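You operate a simulated robot arm through the tools that you are given. There is no shell and no other tool. Be economical: measure what you need, move in short steps, check, and stop when the job is done.

Carry out the task below with a simulated robot arm. There is one attempt and no reset: what you move stays moved.

TASK
Fetch the cloth pad and set it on top of the stopper.
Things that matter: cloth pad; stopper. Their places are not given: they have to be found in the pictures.

The check looks at the end state, three seconds after you hand in, the way a careful person would. Anything else that was tipped, shoved, dropped, spilled or broken makes it a failure. Lids that push on must go on centred and level and be pressed home; caps that screw on are set level and turned clockwise until they are tight.

THE ROBOT
A 6-joint arm with a two-finger parallel gripper, fixed in place. Base frame: the origin is at the foot of the arm, x ahead of it, y to its left, z up; the work surface is at about z = 0. Lengths are in mm, angles in degrees, forces in N, time in s.
With the tool pointing down near the work surface it reaches from about 180 to 460 mm from the base axis. Its first joint turns from -70.0 to 70.0 degrees. Payload 1.9 kg.
The tool frame sits at the grasp point between the pads (the TCP): z along the fingers, y along the line on which they close. The tips reach 23 mm beyond it. The gripper opens to 94 mm. The fingers are 38 mm wide and 10 mm thick; the gripper's body (54 by 96 mm) begins 39 mm behind the TCP.
Orientation is that of the tool frame in the base frame, as a unit quaternion [w, x, y, z]. With the fingers straight down and closing along the base's y, the tool's x points along the base's -x, its y along +y and its z along -z.

THE INTERFACE
- The arm moves only by the tool drive_tool. Its argument "deltas" is one flat list of numbers, 5 for each row, row after row: the gripper command, from -1 (shut) to 1 (fully open), values between in proportion, then the shift along the tool's x, y, z in mm, then the turn about the tool's z in degrees. In form: [jaw, tx, ty, tz, twist, jaw, tx, ty, tz, twist, ...]. A call has 1 to 10 rows; each row is the pose to reach, as a shift and turn from the pose commanded when the call began, along the tool's axes at that moment. A row lasts 0.2 s, in which the tool goes at most 50 mm and 8.6 degrees; a call with a longer step from one row to the next is refused whole, and so is a gripper value outside its range. Where a pose cannot be reached the arm comes as near as it can. A force on the tool above 40 N (or 10 N above the force at the start of the call, whichever is more), or a blocked arm, ends the call early, and 0.2 s more pass. The fingers move at their own pace (about 108 mm/s each) and stop on an object; they squeeze with about 31 N. The grip force told is the motor's: it shows also when the fingers shut on nothing. Time passes only in rows, and 0.2 s behind the last, so rows that repeat a pose let the fingers close. The reply holds the time, the measured pose of the TCP, the force on the tool along the base axes, the opening and the grip force, in the units named above and with some noise, and new pictures: "show" is both (left out), scene, wrist or none.
- Cameras (640 x 400 px; columns grow to the right, rows downward): "scene" is fixed at [44.5, 298.7, 435.4]; the picture's right is [-0.88, -0.48, 0.00], its down [-0.22, 0.40, -0.89] and it looks along [0.42, -0.78, -0.46] (base axes); focal length 272 px, centre (320, 200). "wrist" rides on the gripper at [-39, 0, -44] in the tool frame; the picture's right is [0.00, -1.00, 0.00], its down [0.97, 0.00, -0.24] and it looks along [0.24, 0.00, 0.97] (tool axes); focal length 218 px, centre (320, 200).
- pixel_to_xyz(camera, pixels): for up to 12 pixels [column, row] of the newest picture of that camera ("zoom" is the newest enlarged one), the place [x, y, z] in the base frame of the surface seen there, good to about 2 mm. It takes no simulated time.
- inspect(camera, box): a new picture of the part [left, top, right, bottom] of that camera's present view, enlarged. It takes no simulated time.
- close_job(): hands the job in; it is judged then, once.

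Go step by step. Measure first, check grasps and placings, and put right what went wrong. The budget is 60 turns and 120 pictures, counting those below and the enlarged ones. Unless the task says otherwise, let go and move clear before handing in, and close with one line.

The tools are called after "Call:" by a JSON object that holds its "name" and its "arguments". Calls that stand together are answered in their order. drive_tool: Moves the arm, as the interface text tells. Its arguments: {"type":"object","properties":{"deltas":{"type":"array","items":{"type":"number"}},"show":{"type":"string","enum":["both","scene","wrist","none"]}},"required":["deltas"]} The other tools are called the same way: pixel_to_xyz (camera, pixels) gives the place of the surface under pixels of a picture; inspect (camera, box) takes an enlarged picture of a part of a camera's view; close_job () hands the job in.

At the start:

```text
time_s: 0.0
ee_pos: [257.6, -200.5, 347.3]
tool_rot: [0.001, 0.0, 1.0, 0.0]
wrist_force: [1.1, -0.3, -0.2]
width: 94.1
grasp_force: 0.0
```

scene: 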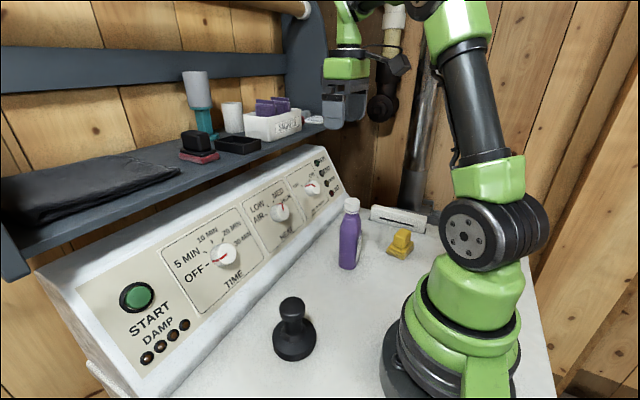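
wrist: 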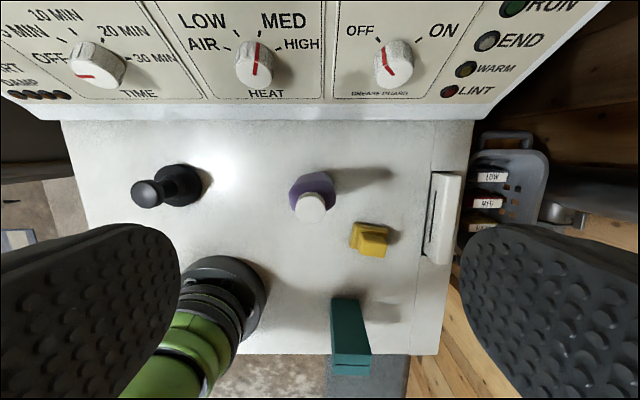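

The table shows a black knobbed object (295,330), a purple bottle, a yellow piece (400,242) and, in the wrist view, a teal block (350,340). I'll zoom in to tell which of them is the pad and which the stopper.

Call:
{"name": "inspect", "arguments": {"camera": "wrist", "box": [280, 150, 480, 390]}}

Call:
{"name": "inspect", "arguments": {"camera": "scene", "box": [240, 180, 460, 370]}}

Call:
{"name": "inspect", "arguments": {"camera": "scene", "box": [150, 60, 350, 180]}}

Call:
{"name": "inspect", "arguments": {"camera": "wrist", "box": [110, 130, 310, 290]}}

Call:
{"name": "pixel_to_xyz", "arguments": {"camera": "wrist", "pixels": [[350, 330], [350, 365], [145, 194], [180, 180], [310, 207], [368, 240], [375, 233], [335, 300], [362, 300], [300, 260], [440, 215], [280, 330]]}}

```text
1.67 times, centred on (380, 270) of wrist
```

zoom: 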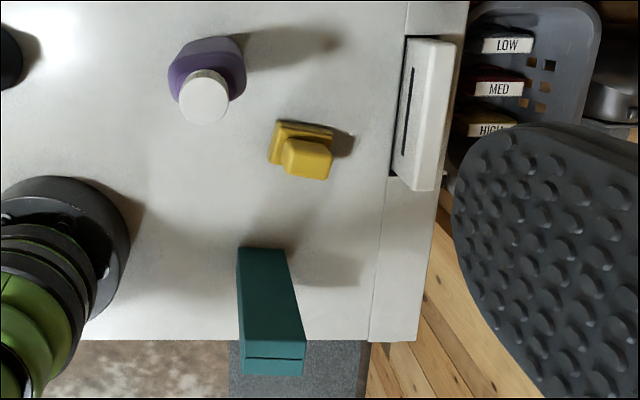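

```text
2.11 times, centred on (350, 275) of scene
```

zoom: 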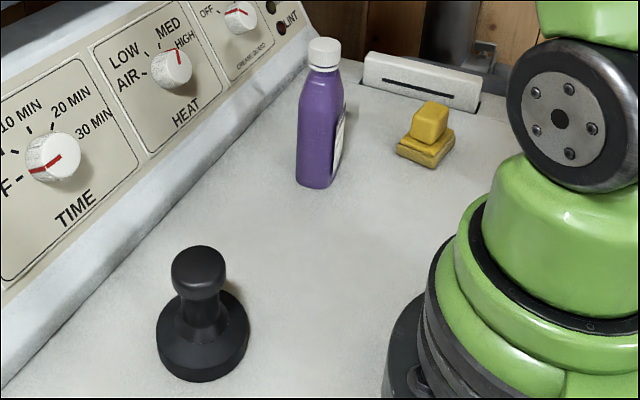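

```text
3.20 times, centred on (250, 120) of scene
```

zoom: 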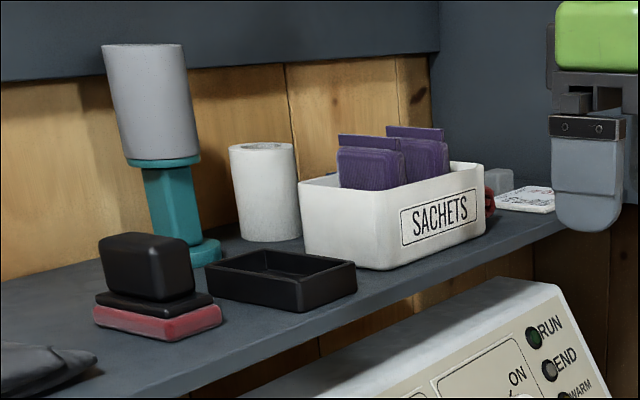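

```text
2.50 times, centred on (210, 210) of wrist
```

zoom: 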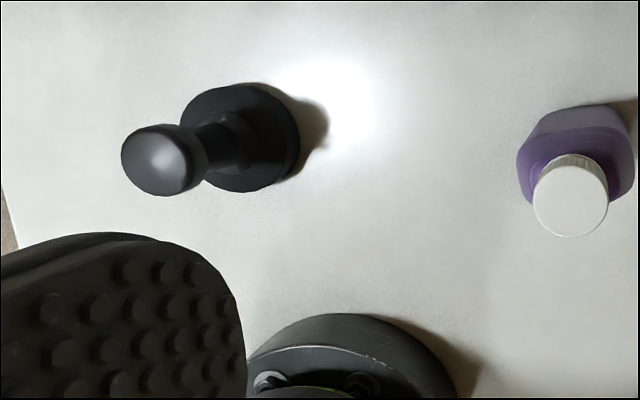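

```text
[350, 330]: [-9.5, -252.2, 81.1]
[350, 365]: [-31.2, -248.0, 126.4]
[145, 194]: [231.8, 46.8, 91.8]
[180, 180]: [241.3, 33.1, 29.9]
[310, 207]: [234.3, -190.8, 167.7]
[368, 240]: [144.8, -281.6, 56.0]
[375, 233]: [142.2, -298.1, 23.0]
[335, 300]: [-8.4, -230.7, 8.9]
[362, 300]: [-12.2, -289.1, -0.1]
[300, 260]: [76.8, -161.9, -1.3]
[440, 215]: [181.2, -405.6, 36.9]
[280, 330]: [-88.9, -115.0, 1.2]
```

The black piece (145,194) is about 90 mm tall, and the yellow one about 55 mm with a two-step shape. The shelf also holds a flat white patterned piece (315,120) and a dark cloth, so I'll zoom in on all of these.

Call:
{"name": "inspect", "arguments": {"camera": "scene", "box": [280, 95, 344, 135]}}

Call:
{"name": "inspect", "arguments": {"camera": "scene", "box": [365, 215, 429, 265]}}

Call:
{"name": "inspect", "arguments": {"camera": "scene", "box": [170, 120, 250, 170]}}

Call:
{"name": "inspect", "arguments": {"camera": "wrist", "box": [340, 210, 404, 265]}}

Call:
{"name": "pixel_to_xyz", "arguments": {"camera": "scene", "pixels": [[315, 120], [305, 116], [199, 157], [195, 140], [240, 143], [232, 115], [195, 90], [90, 180], [401, 236], [395, 250], [407, 218], [275, 130]]}}

```text
10.00 times, centred on (312, 115) of scene
```

zoom: 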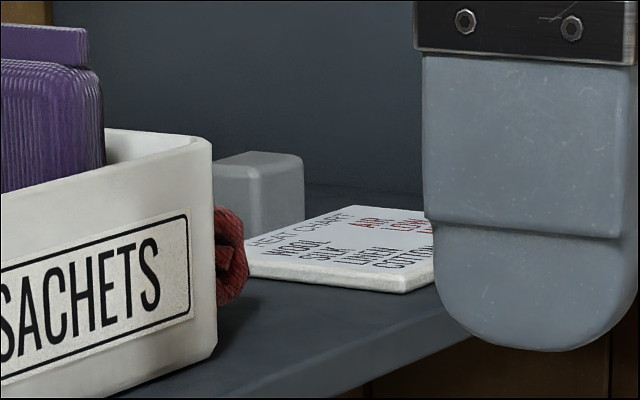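

```text
8.00 times, centred on (397, 240) of scene
```

zoom: 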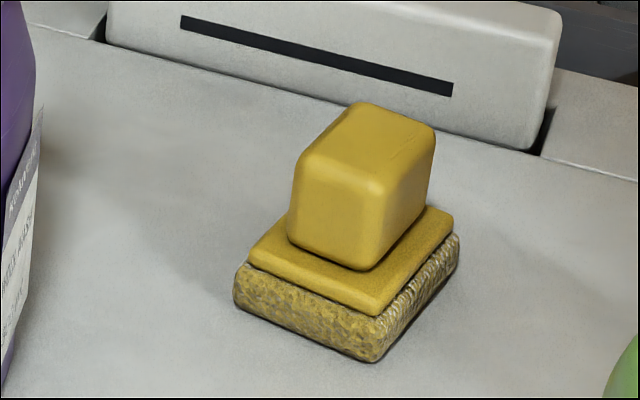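

```text
8.00 times, centred on (210, 145) of scene
```

zoom: 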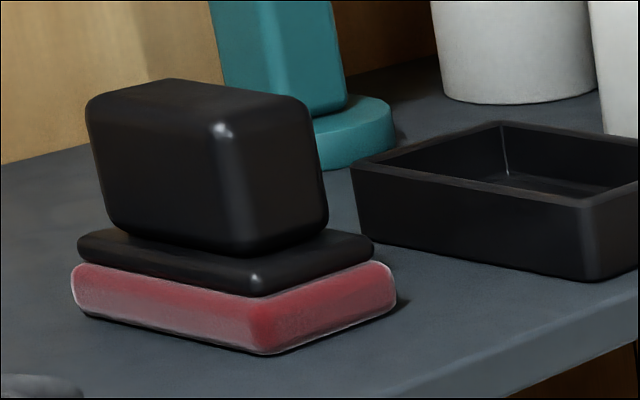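

```text
7.27 times, centred on (372, 238) of wrist
```

zoom: 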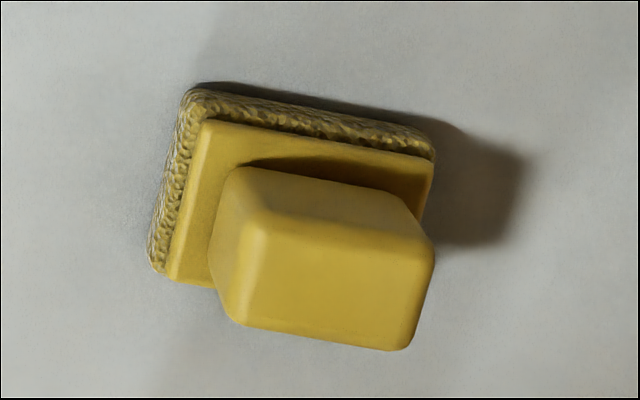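

```text
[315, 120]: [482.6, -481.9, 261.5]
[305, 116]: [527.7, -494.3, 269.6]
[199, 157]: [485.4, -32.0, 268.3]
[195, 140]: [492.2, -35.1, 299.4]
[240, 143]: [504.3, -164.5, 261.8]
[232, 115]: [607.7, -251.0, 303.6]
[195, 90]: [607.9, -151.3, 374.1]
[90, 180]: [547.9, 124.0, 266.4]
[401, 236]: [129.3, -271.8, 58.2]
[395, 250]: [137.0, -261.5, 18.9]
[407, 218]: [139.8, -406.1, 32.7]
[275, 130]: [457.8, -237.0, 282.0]
```

The yellow piece has a fleecy base under a block handle (zoom 320,200), so it is the cloth pad. The black knobbed plug is most likely the stopper, and the teal block near the base is still unidentified. I'll move above the pad for a closer look at it.

Call:
{"name": "drive_tool", "arguments": {"deltas": [1, 30, -22, 0, 0, 1, 60, -44, 0, 0, 1, 90, -66, 0, 0, 1, 117, -85, 20, 0, 1, 117, -85, 60, 0, 1, 117, -85, 100, 0, 1, 117, -85, 140, 0]}}

```text
time_s: 1.6
ee_pos: [141.8, -284.8, 203.7]
tool_rot: [0.001, 0.002, 1.0, 0.001]
wrist_force: [-0.2, -0.2, 0.1]
width: 94.1
grasp_force: 0.1
```

scene: 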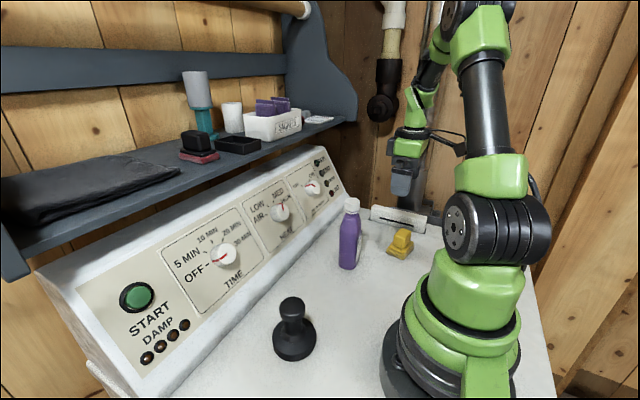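
wrist: 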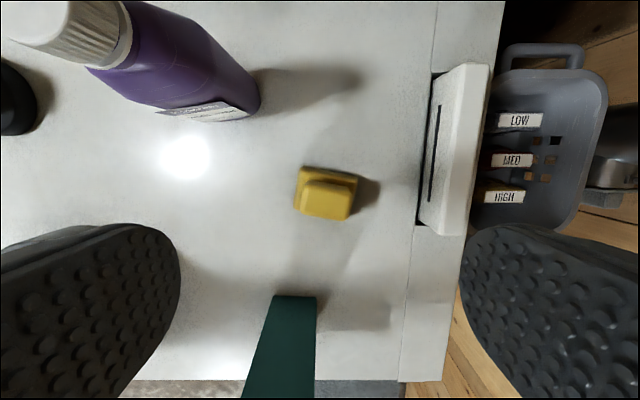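

The pad is nearly below the gripper at (327,193), and the teal block can't be reached, so the black plug is the stopper. Next I'll measure the pad handle and its yaw.

Call:
{"name": "inspect", "arguments": {"camera": "wrist", "box": [280, 155, 376, 230]}}

```text
5.33 times, centred on (328, 192) of wrist
```

zoom: 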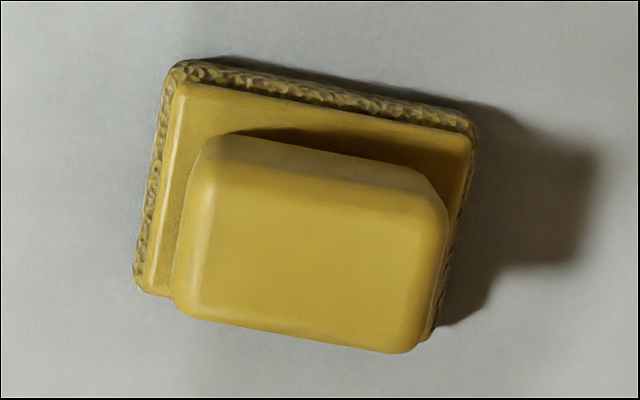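

Call:
{"name": "pixel_to_xyz", "arguments": {"camera": "zoom", "pixels": [[215, 185], [430, 220], [190, 295], [395, 335], [310, 250], [190, 90], [465, 145], [160, 285], [175, 70], [470, 125], [140, 280], [320, 30]]}}

Call:
{"name": "pixel_to_xyz", "arguments": {"camera": "scene", "pixels": [[291, 302], [283, 308], [299, 309], [291, 298], [292, 312], [295, 345], [275, 345], [314, 345], [294, 358], [292, 325]]}}

```text
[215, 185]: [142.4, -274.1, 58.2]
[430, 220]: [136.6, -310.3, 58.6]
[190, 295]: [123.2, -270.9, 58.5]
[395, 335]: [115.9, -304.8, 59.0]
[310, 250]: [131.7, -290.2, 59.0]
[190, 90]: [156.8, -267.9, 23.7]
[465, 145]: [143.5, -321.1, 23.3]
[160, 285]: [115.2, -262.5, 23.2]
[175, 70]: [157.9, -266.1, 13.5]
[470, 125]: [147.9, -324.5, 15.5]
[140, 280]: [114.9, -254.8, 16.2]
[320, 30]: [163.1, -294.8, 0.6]
```

```text
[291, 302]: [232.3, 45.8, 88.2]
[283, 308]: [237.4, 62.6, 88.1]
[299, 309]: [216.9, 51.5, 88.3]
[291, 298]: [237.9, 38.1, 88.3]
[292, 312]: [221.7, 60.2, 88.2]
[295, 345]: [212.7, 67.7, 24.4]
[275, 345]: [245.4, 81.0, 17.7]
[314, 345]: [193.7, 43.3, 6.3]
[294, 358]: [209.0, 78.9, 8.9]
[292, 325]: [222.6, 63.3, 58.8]
```

The pad's centre is about (130.5,-290.5) with a yaw of about -10°, the handle top is at z=58.5 and the base top at z=24. The stopper's top is flat at z=88, near (229,48). I'll align over the pad and come partway down.

Call:
{"name": "drive_tool", "arguments": {"deltas": [1, 11, -5, 0, 5, 1, 11, -5, 20, 10, 1, 11, -5, 55, 10, 1, 11, -5, 90, 10, 1, 11, -5, 110, 10, 1, 11, -5, 110, 10]}}

```text
time_s: 3.0
ee_pos: [130.0, -290.1, 97.5]
tool_rot: [0.002, 0.088, 0.996, 0.0]
wrist_force: [-0.3, 0.4, 0.5]
width: 93.9
grasp_force: 0.0
```

scene: 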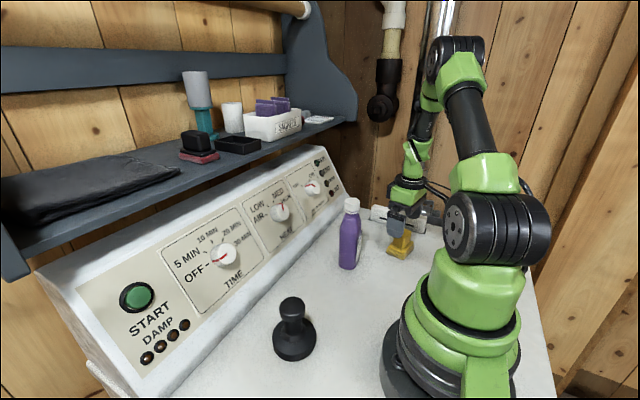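
wrist: 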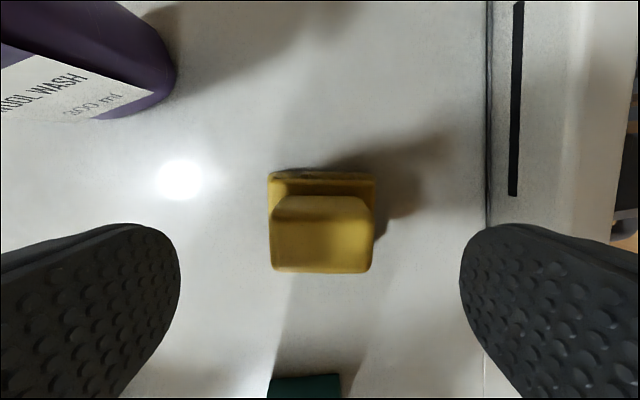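

The pad is square and centred between the fingers (column 320). I'll go down to z≈50 and close on the handle.

Call:
{"name": "drive_tool", "arguments": {"deltas": [1, 0, 0, 24, 0, 1, 0, 0, 46, 0, 1, 0, 0, 46, 0, 0, 0, 0, 46, 0, -1, 0, 0, 46, 0, -1, 0, 0, 46, 0, -1, 0, 0, 46, 0]}}

```text
time_s: 4.6
ee_pos: [128.1, -290.7, 52.3]
tool_rot: [0.0, 0.088, 0.996, 0.001]
wrist_force: [-0.2, 0.5, 0.8]
width: 45.6
grasp_force: 31.0
```

scene: 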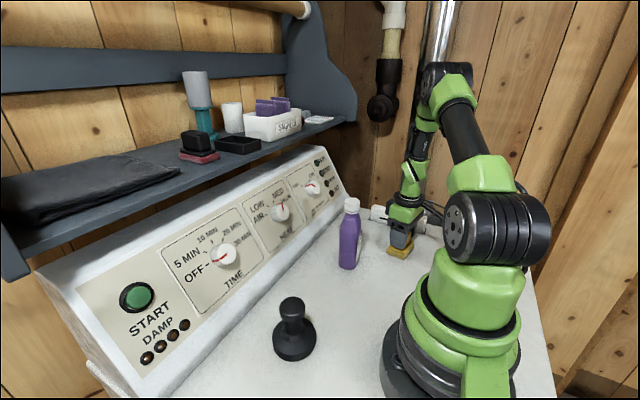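
wrist: 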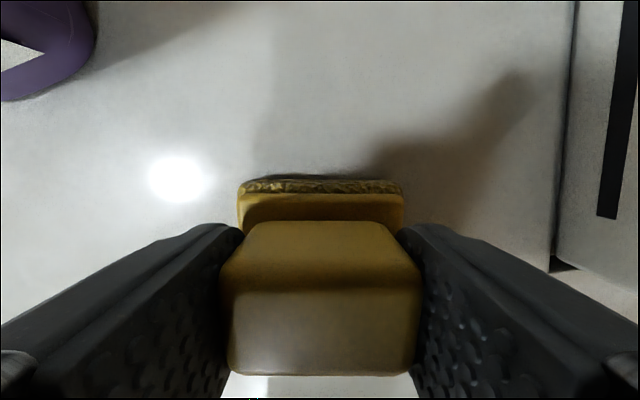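

The opening is 45.6 mm at 31 N, so the handle is held. I'll lift straight up well above the bottle.

Call:
{"name": "drive_tool", "arguments": {"deltas": [-1, 0, 0, -15, 0, -1, 0, 0, -50, 0, -1, 0, 0, -90, 0, -1, 0, 0, -130, 0, -1, 0, 0, -170, 0, -1, 0, 0, -205, 0, -1, 0, 0, -220, 0, -1, 0, 0, -220, 0]}}

```text
time_s: 6.4
ee_pos: [130.5, -291.5, 270.8]
tool_rot: [0.001, 0.088, 0.996, 0.0]
wrist_force: [-0.2, 0.2, 0.5]
width: 45.4
grasp_force: 30.7
```

scene: 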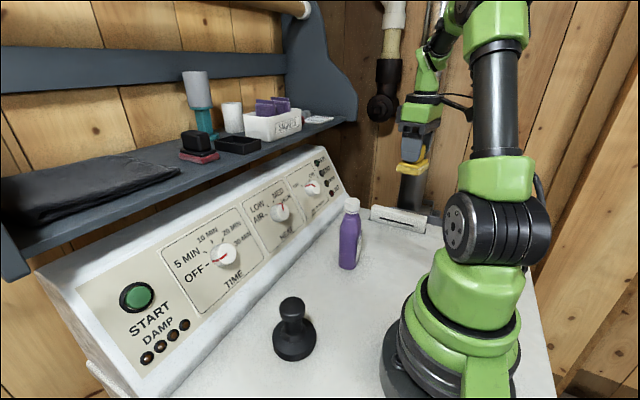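
wrist: 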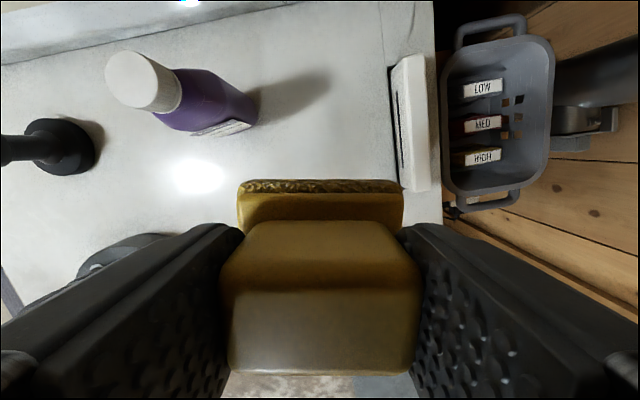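

The pad is lifted and level. I'll carry it over the bottle to about (229,-60) and measure the stopper's top from there.

Call:
{"name": "drive_tool", "arguments": {"deltas": [-1, -8, 20, 0, 0, -1, -20, 50, 0, 0, -1, -35, 86, 0, 0, -1, -49, 121, 0, 0, -1, -51, 156, 0, 0, -1, -53, 190, 0, 0, -1, -55, 220, 0, 0, -1, -56.6, 238, 0, 0, -1, -56.6, 244.8, 0, 0, -1, -56.6, 244.8, 0, 0]}}

Call:
{"name": "inspect", "arguments": {"camera": "scene", "box": [260, 285, 330, 365]}}

```text
time_s: 8.6
ee_pos: [228.7, -59.2, 271.0]
tool_rot: [0.002, 0.088, 0.996, 0.001]
wrist_force: [-0.4, -0.5, -0.5]
width: 44.9
grasp_force: 30.5
```

scene: 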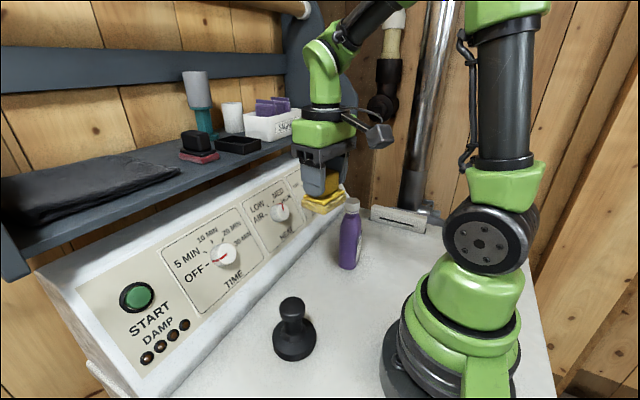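
wrist: 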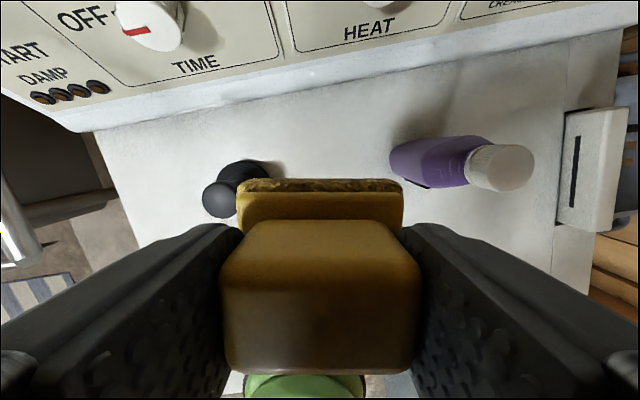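

```text
5.00 times, centred on (295, 325) of scene
```

zoom: 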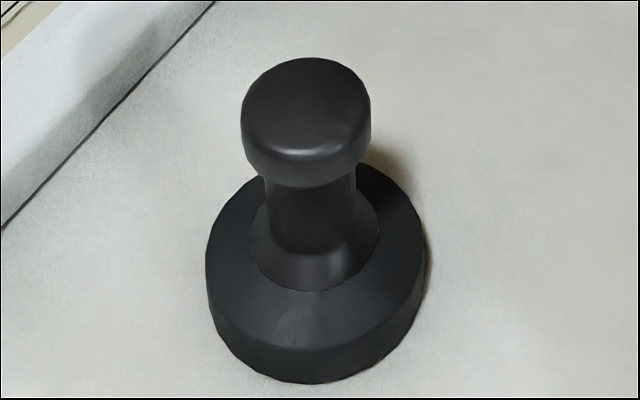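

The zoom shows the stopper's top disc between (242,105) and (370,100). I'll measure its rim.

Call:
{"name": "pixel_to_xyz", "arguments": {"camera": "zoom", "pixels": [[306, 61], [248, 100], [364, 100], [306, 147], [306, 104], [262, 75], [350, 75], [262, 135], [350, 135], [210, 260], [422, 240], [310, 375]]}}

Call:
{"name": "pixel_to_xyz", "arguments": {"camera": "wrist", "pixels": [[219, 198], [206, 198], [232, 198], [219, 185], [219, 212]]}}

```text
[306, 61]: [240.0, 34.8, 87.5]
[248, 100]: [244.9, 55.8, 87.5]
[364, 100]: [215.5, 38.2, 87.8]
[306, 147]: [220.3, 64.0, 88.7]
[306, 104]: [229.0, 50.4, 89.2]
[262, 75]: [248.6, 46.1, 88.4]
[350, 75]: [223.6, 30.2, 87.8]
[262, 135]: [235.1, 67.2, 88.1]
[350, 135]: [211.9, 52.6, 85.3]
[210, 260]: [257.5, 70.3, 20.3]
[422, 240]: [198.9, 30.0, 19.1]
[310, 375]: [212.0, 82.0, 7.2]
```

```text
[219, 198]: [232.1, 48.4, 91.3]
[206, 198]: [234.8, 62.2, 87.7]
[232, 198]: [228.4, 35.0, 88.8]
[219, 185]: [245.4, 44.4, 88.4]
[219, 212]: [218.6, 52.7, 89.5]
```

The stopper's top is about 36 mm across, centred at (230.5,48.6) and at z≈88.5. I'll move over it and come down to about 20 mm above.

Call:
{"name": "drive_tool", "arguments": {"deltas": [-1, 4, 25, 0, 0, -1, 8, 55, 0, 0, -1, 14, 88, 0, 0, -1, 17, 106, 0, 0, -1, 17, 106.5, 25, 0, -1, 17, 106.5, 55, 0, -1, 17, 106.5, 85, 0, -1, 17, 106.5, 104, 0, -1, 17, 106.5, 110, 0, -1, 17, 106.5, 110, 0]}}

Call:
{"name": "inspect", "arguments": {"camera": "scene", "box": [230, 220, 350, 370]}}

```text
time_s: 10.8
ee_pos: [231.2, 48.2, 158.7]
tool_rot: [0.001, 0.089, 0.996, 0.001]
wrist_force: [0.5, 0.3, 0.3]
width: 45.1
grasp_force: 31.1
```

scene: 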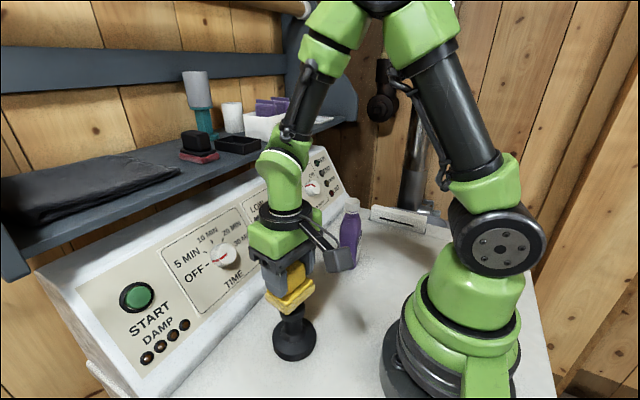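
wrist: 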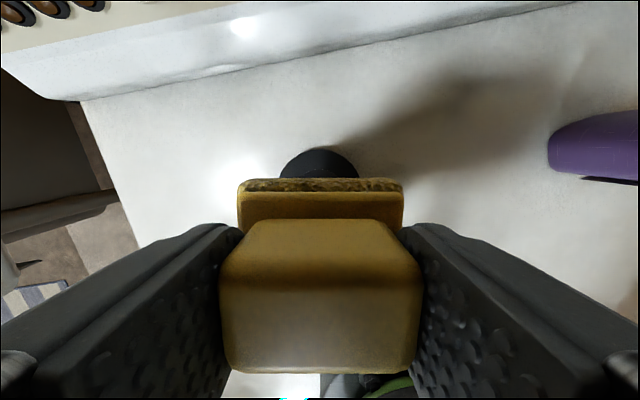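

```text
2.67 times, centred on (290, 295) of scene
```

zoom: 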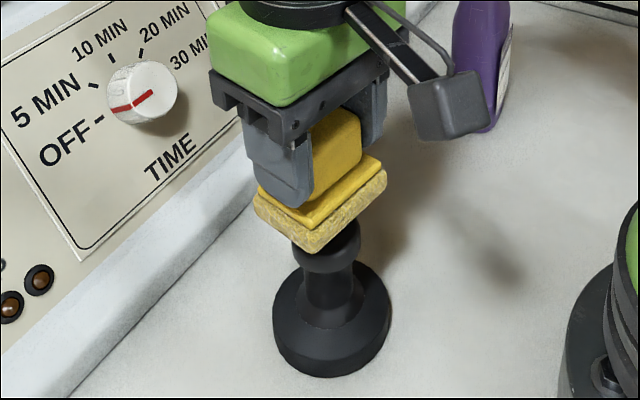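

The pad is centred over the stopper and level. I'll go down in small steps until the force reading shows contact.

Call:
{"name": "drive_tool", "arguments": {"deltas": [-1, 0, 0, 5, 0, -1, 0, 0, 10, 0, -1, 0, 0, 14, 0, -1, 0, 0, 16, 0, -1, 0, 0, 16, 0]}}

Call:
{"name": "inspect", "arguments": {"camera": "scene", "box": [255, 270, 335, 340]}}

```text
time_s: 12.0
ee_pos: [229.9, 48.8, 144.4]
tool_rot: [0.0, 0.088, 0.996, 0.0]
wrist_force: [0.0, 0.0, -0.6]
width: 45.2
grasp_force: 31.1
```

scene: 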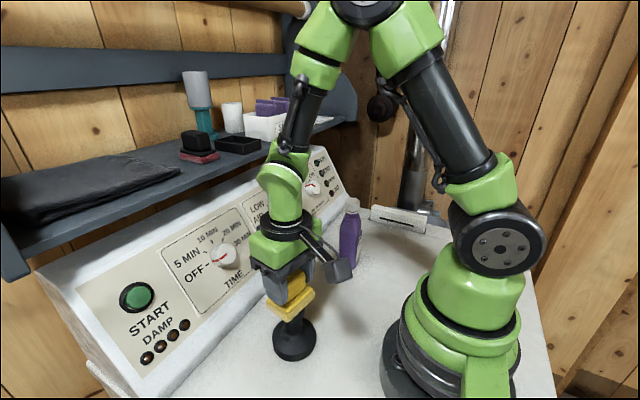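
wrist: 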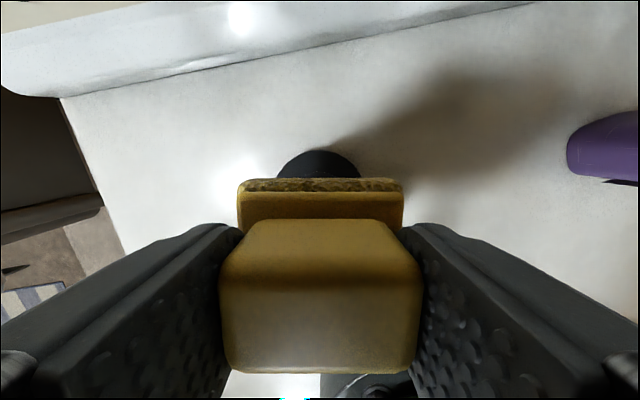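

```text
5.71 times, centred on (295, 305) of scene
```

zoom: 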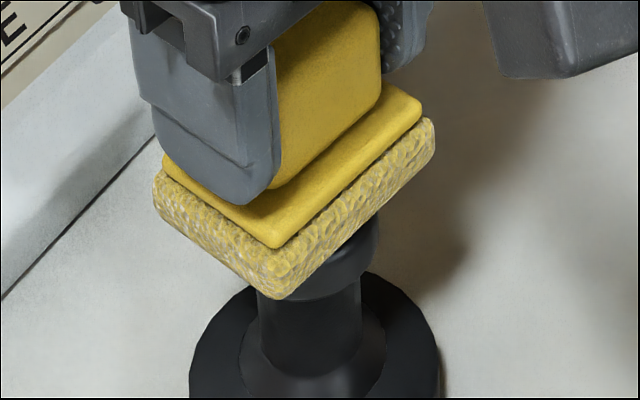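

There's no contact yet at z=144.4, and about 4 mm should be left. I'll continue in 1–2 mm steps.

Call:
{"name": "drive_tool", "arguments": {"deltas": [-1, 0, 0, 1.5, 0, -1, 0, 0, 3, 0, -1, 0, 0, 3, 0], "show": "none"}}

```text
time_s: 12.8
ee_pos: [229.5, 48.9, 141.2]
tool_rot: [0.001, 0.089, 0.996, 0.001]
wrist_force: [-1.8, -1.1, 9.8]
width: 45.0
grasp_force: 30.7
```

The force is now 9.8 N, so the pad is resting on the stopper. I'll ease off slightly, open the fingers and rise straight up.

Call:
{"name": "drive_tool", "arguments": {"deltas": [-1, 0, 0, -0.4, 0, 0.1, 0, 0, -0.4, 0, 0.3, 0, 0, -0.4, 0, 0.5, 0, 0, -0.4, 0, 0.5, 0, 0, -0.4, 0]}}

Call:
{"name": "inspect", "arguments": {"camera": "scene", "box": [255, 270, 335, 340]}}

```text
time_s: 14.0
ee_pos: [230.5, 47.9, 142.0]
tool_rot: [0.0, 0.088, 0.996, 0.001]
wrist_force: [0.1, 0.0, -0.1]
width: 70.8
grasp_force: 0.0
```

scene: 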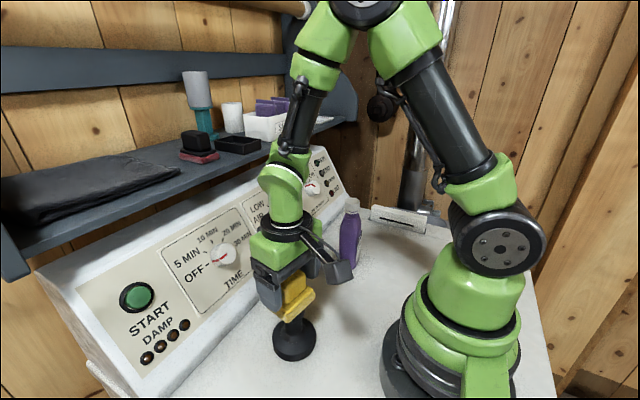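
wrist: 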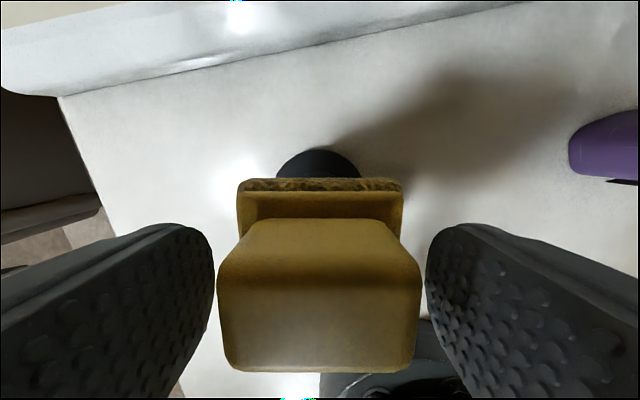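

```text
5.71 times, centred on (295, 305) of scene
```

zoom: 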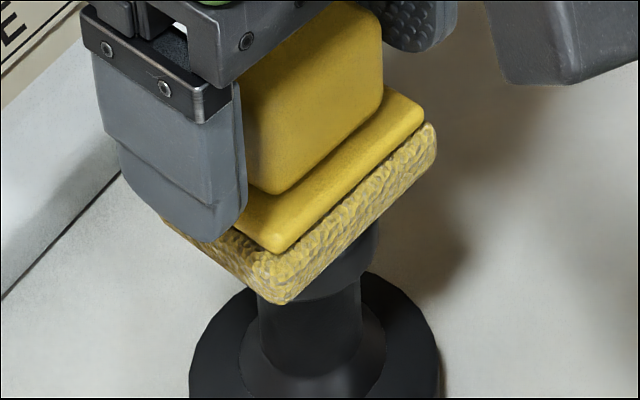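

The pad stayed put and level with the fingers open to 71 mm. I'll rise straight up.

Call:
{"name": "drive_tool", "arguments": {"deltas": [0.5, 0, 0, -8, 0, 0.5, 0, 0, -25, 0, 0.5, 0, 0, -55, 0, 0.5, 0, 0, -90, 0, 0.5, 0, 0, -120, 0, 0.5, 0, 0, -120, 0, 0.5, 0, 0, -120, 0]}}

Call:
{"name": "inspect", "arguments": {"camera": "scene", "box": [245, 260, 345, 370]}}

```text
time_s: 15.6
ee_pos: [230.7, 48.0, 262.9]
tool_rot: [0.001, 0.088, 0.996, 0.002]
wrist_force: [-0.3, 0.4, -0.6]
width: 70.5
grasp_force: 0.0
```

scene: 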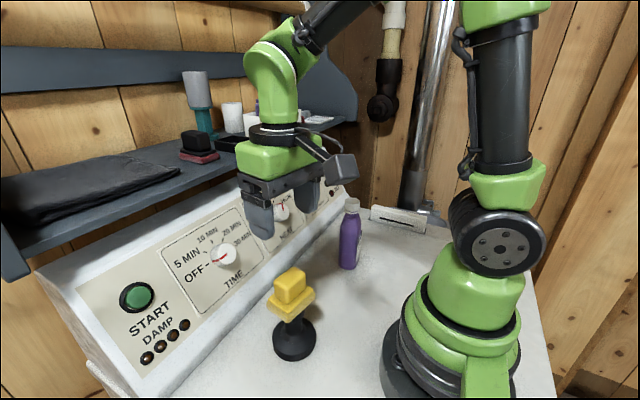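
wrist: 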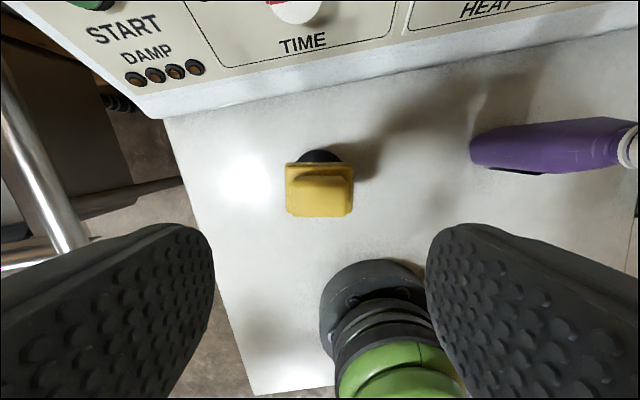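

```text
3.64 times, centred on (295, 315) of scene
```

zoom: 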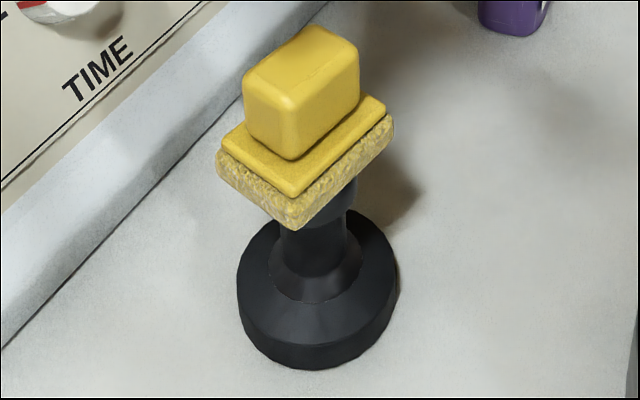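

The pad sits centred and level on the stopper (zoom 300,140), the gripper is clear, and nothing else was disturbed, so I'm handing in.

Call:
{"name": "close_job", "arguments": {}}

```text
The job is handed in.
```

The yellow cloth pad is sitting centred and level on top of the black stopper, the gripper is clear, and I saw nothing else move; I took the black knobbed plug to be the stopper because nothing in the scene was labelled.
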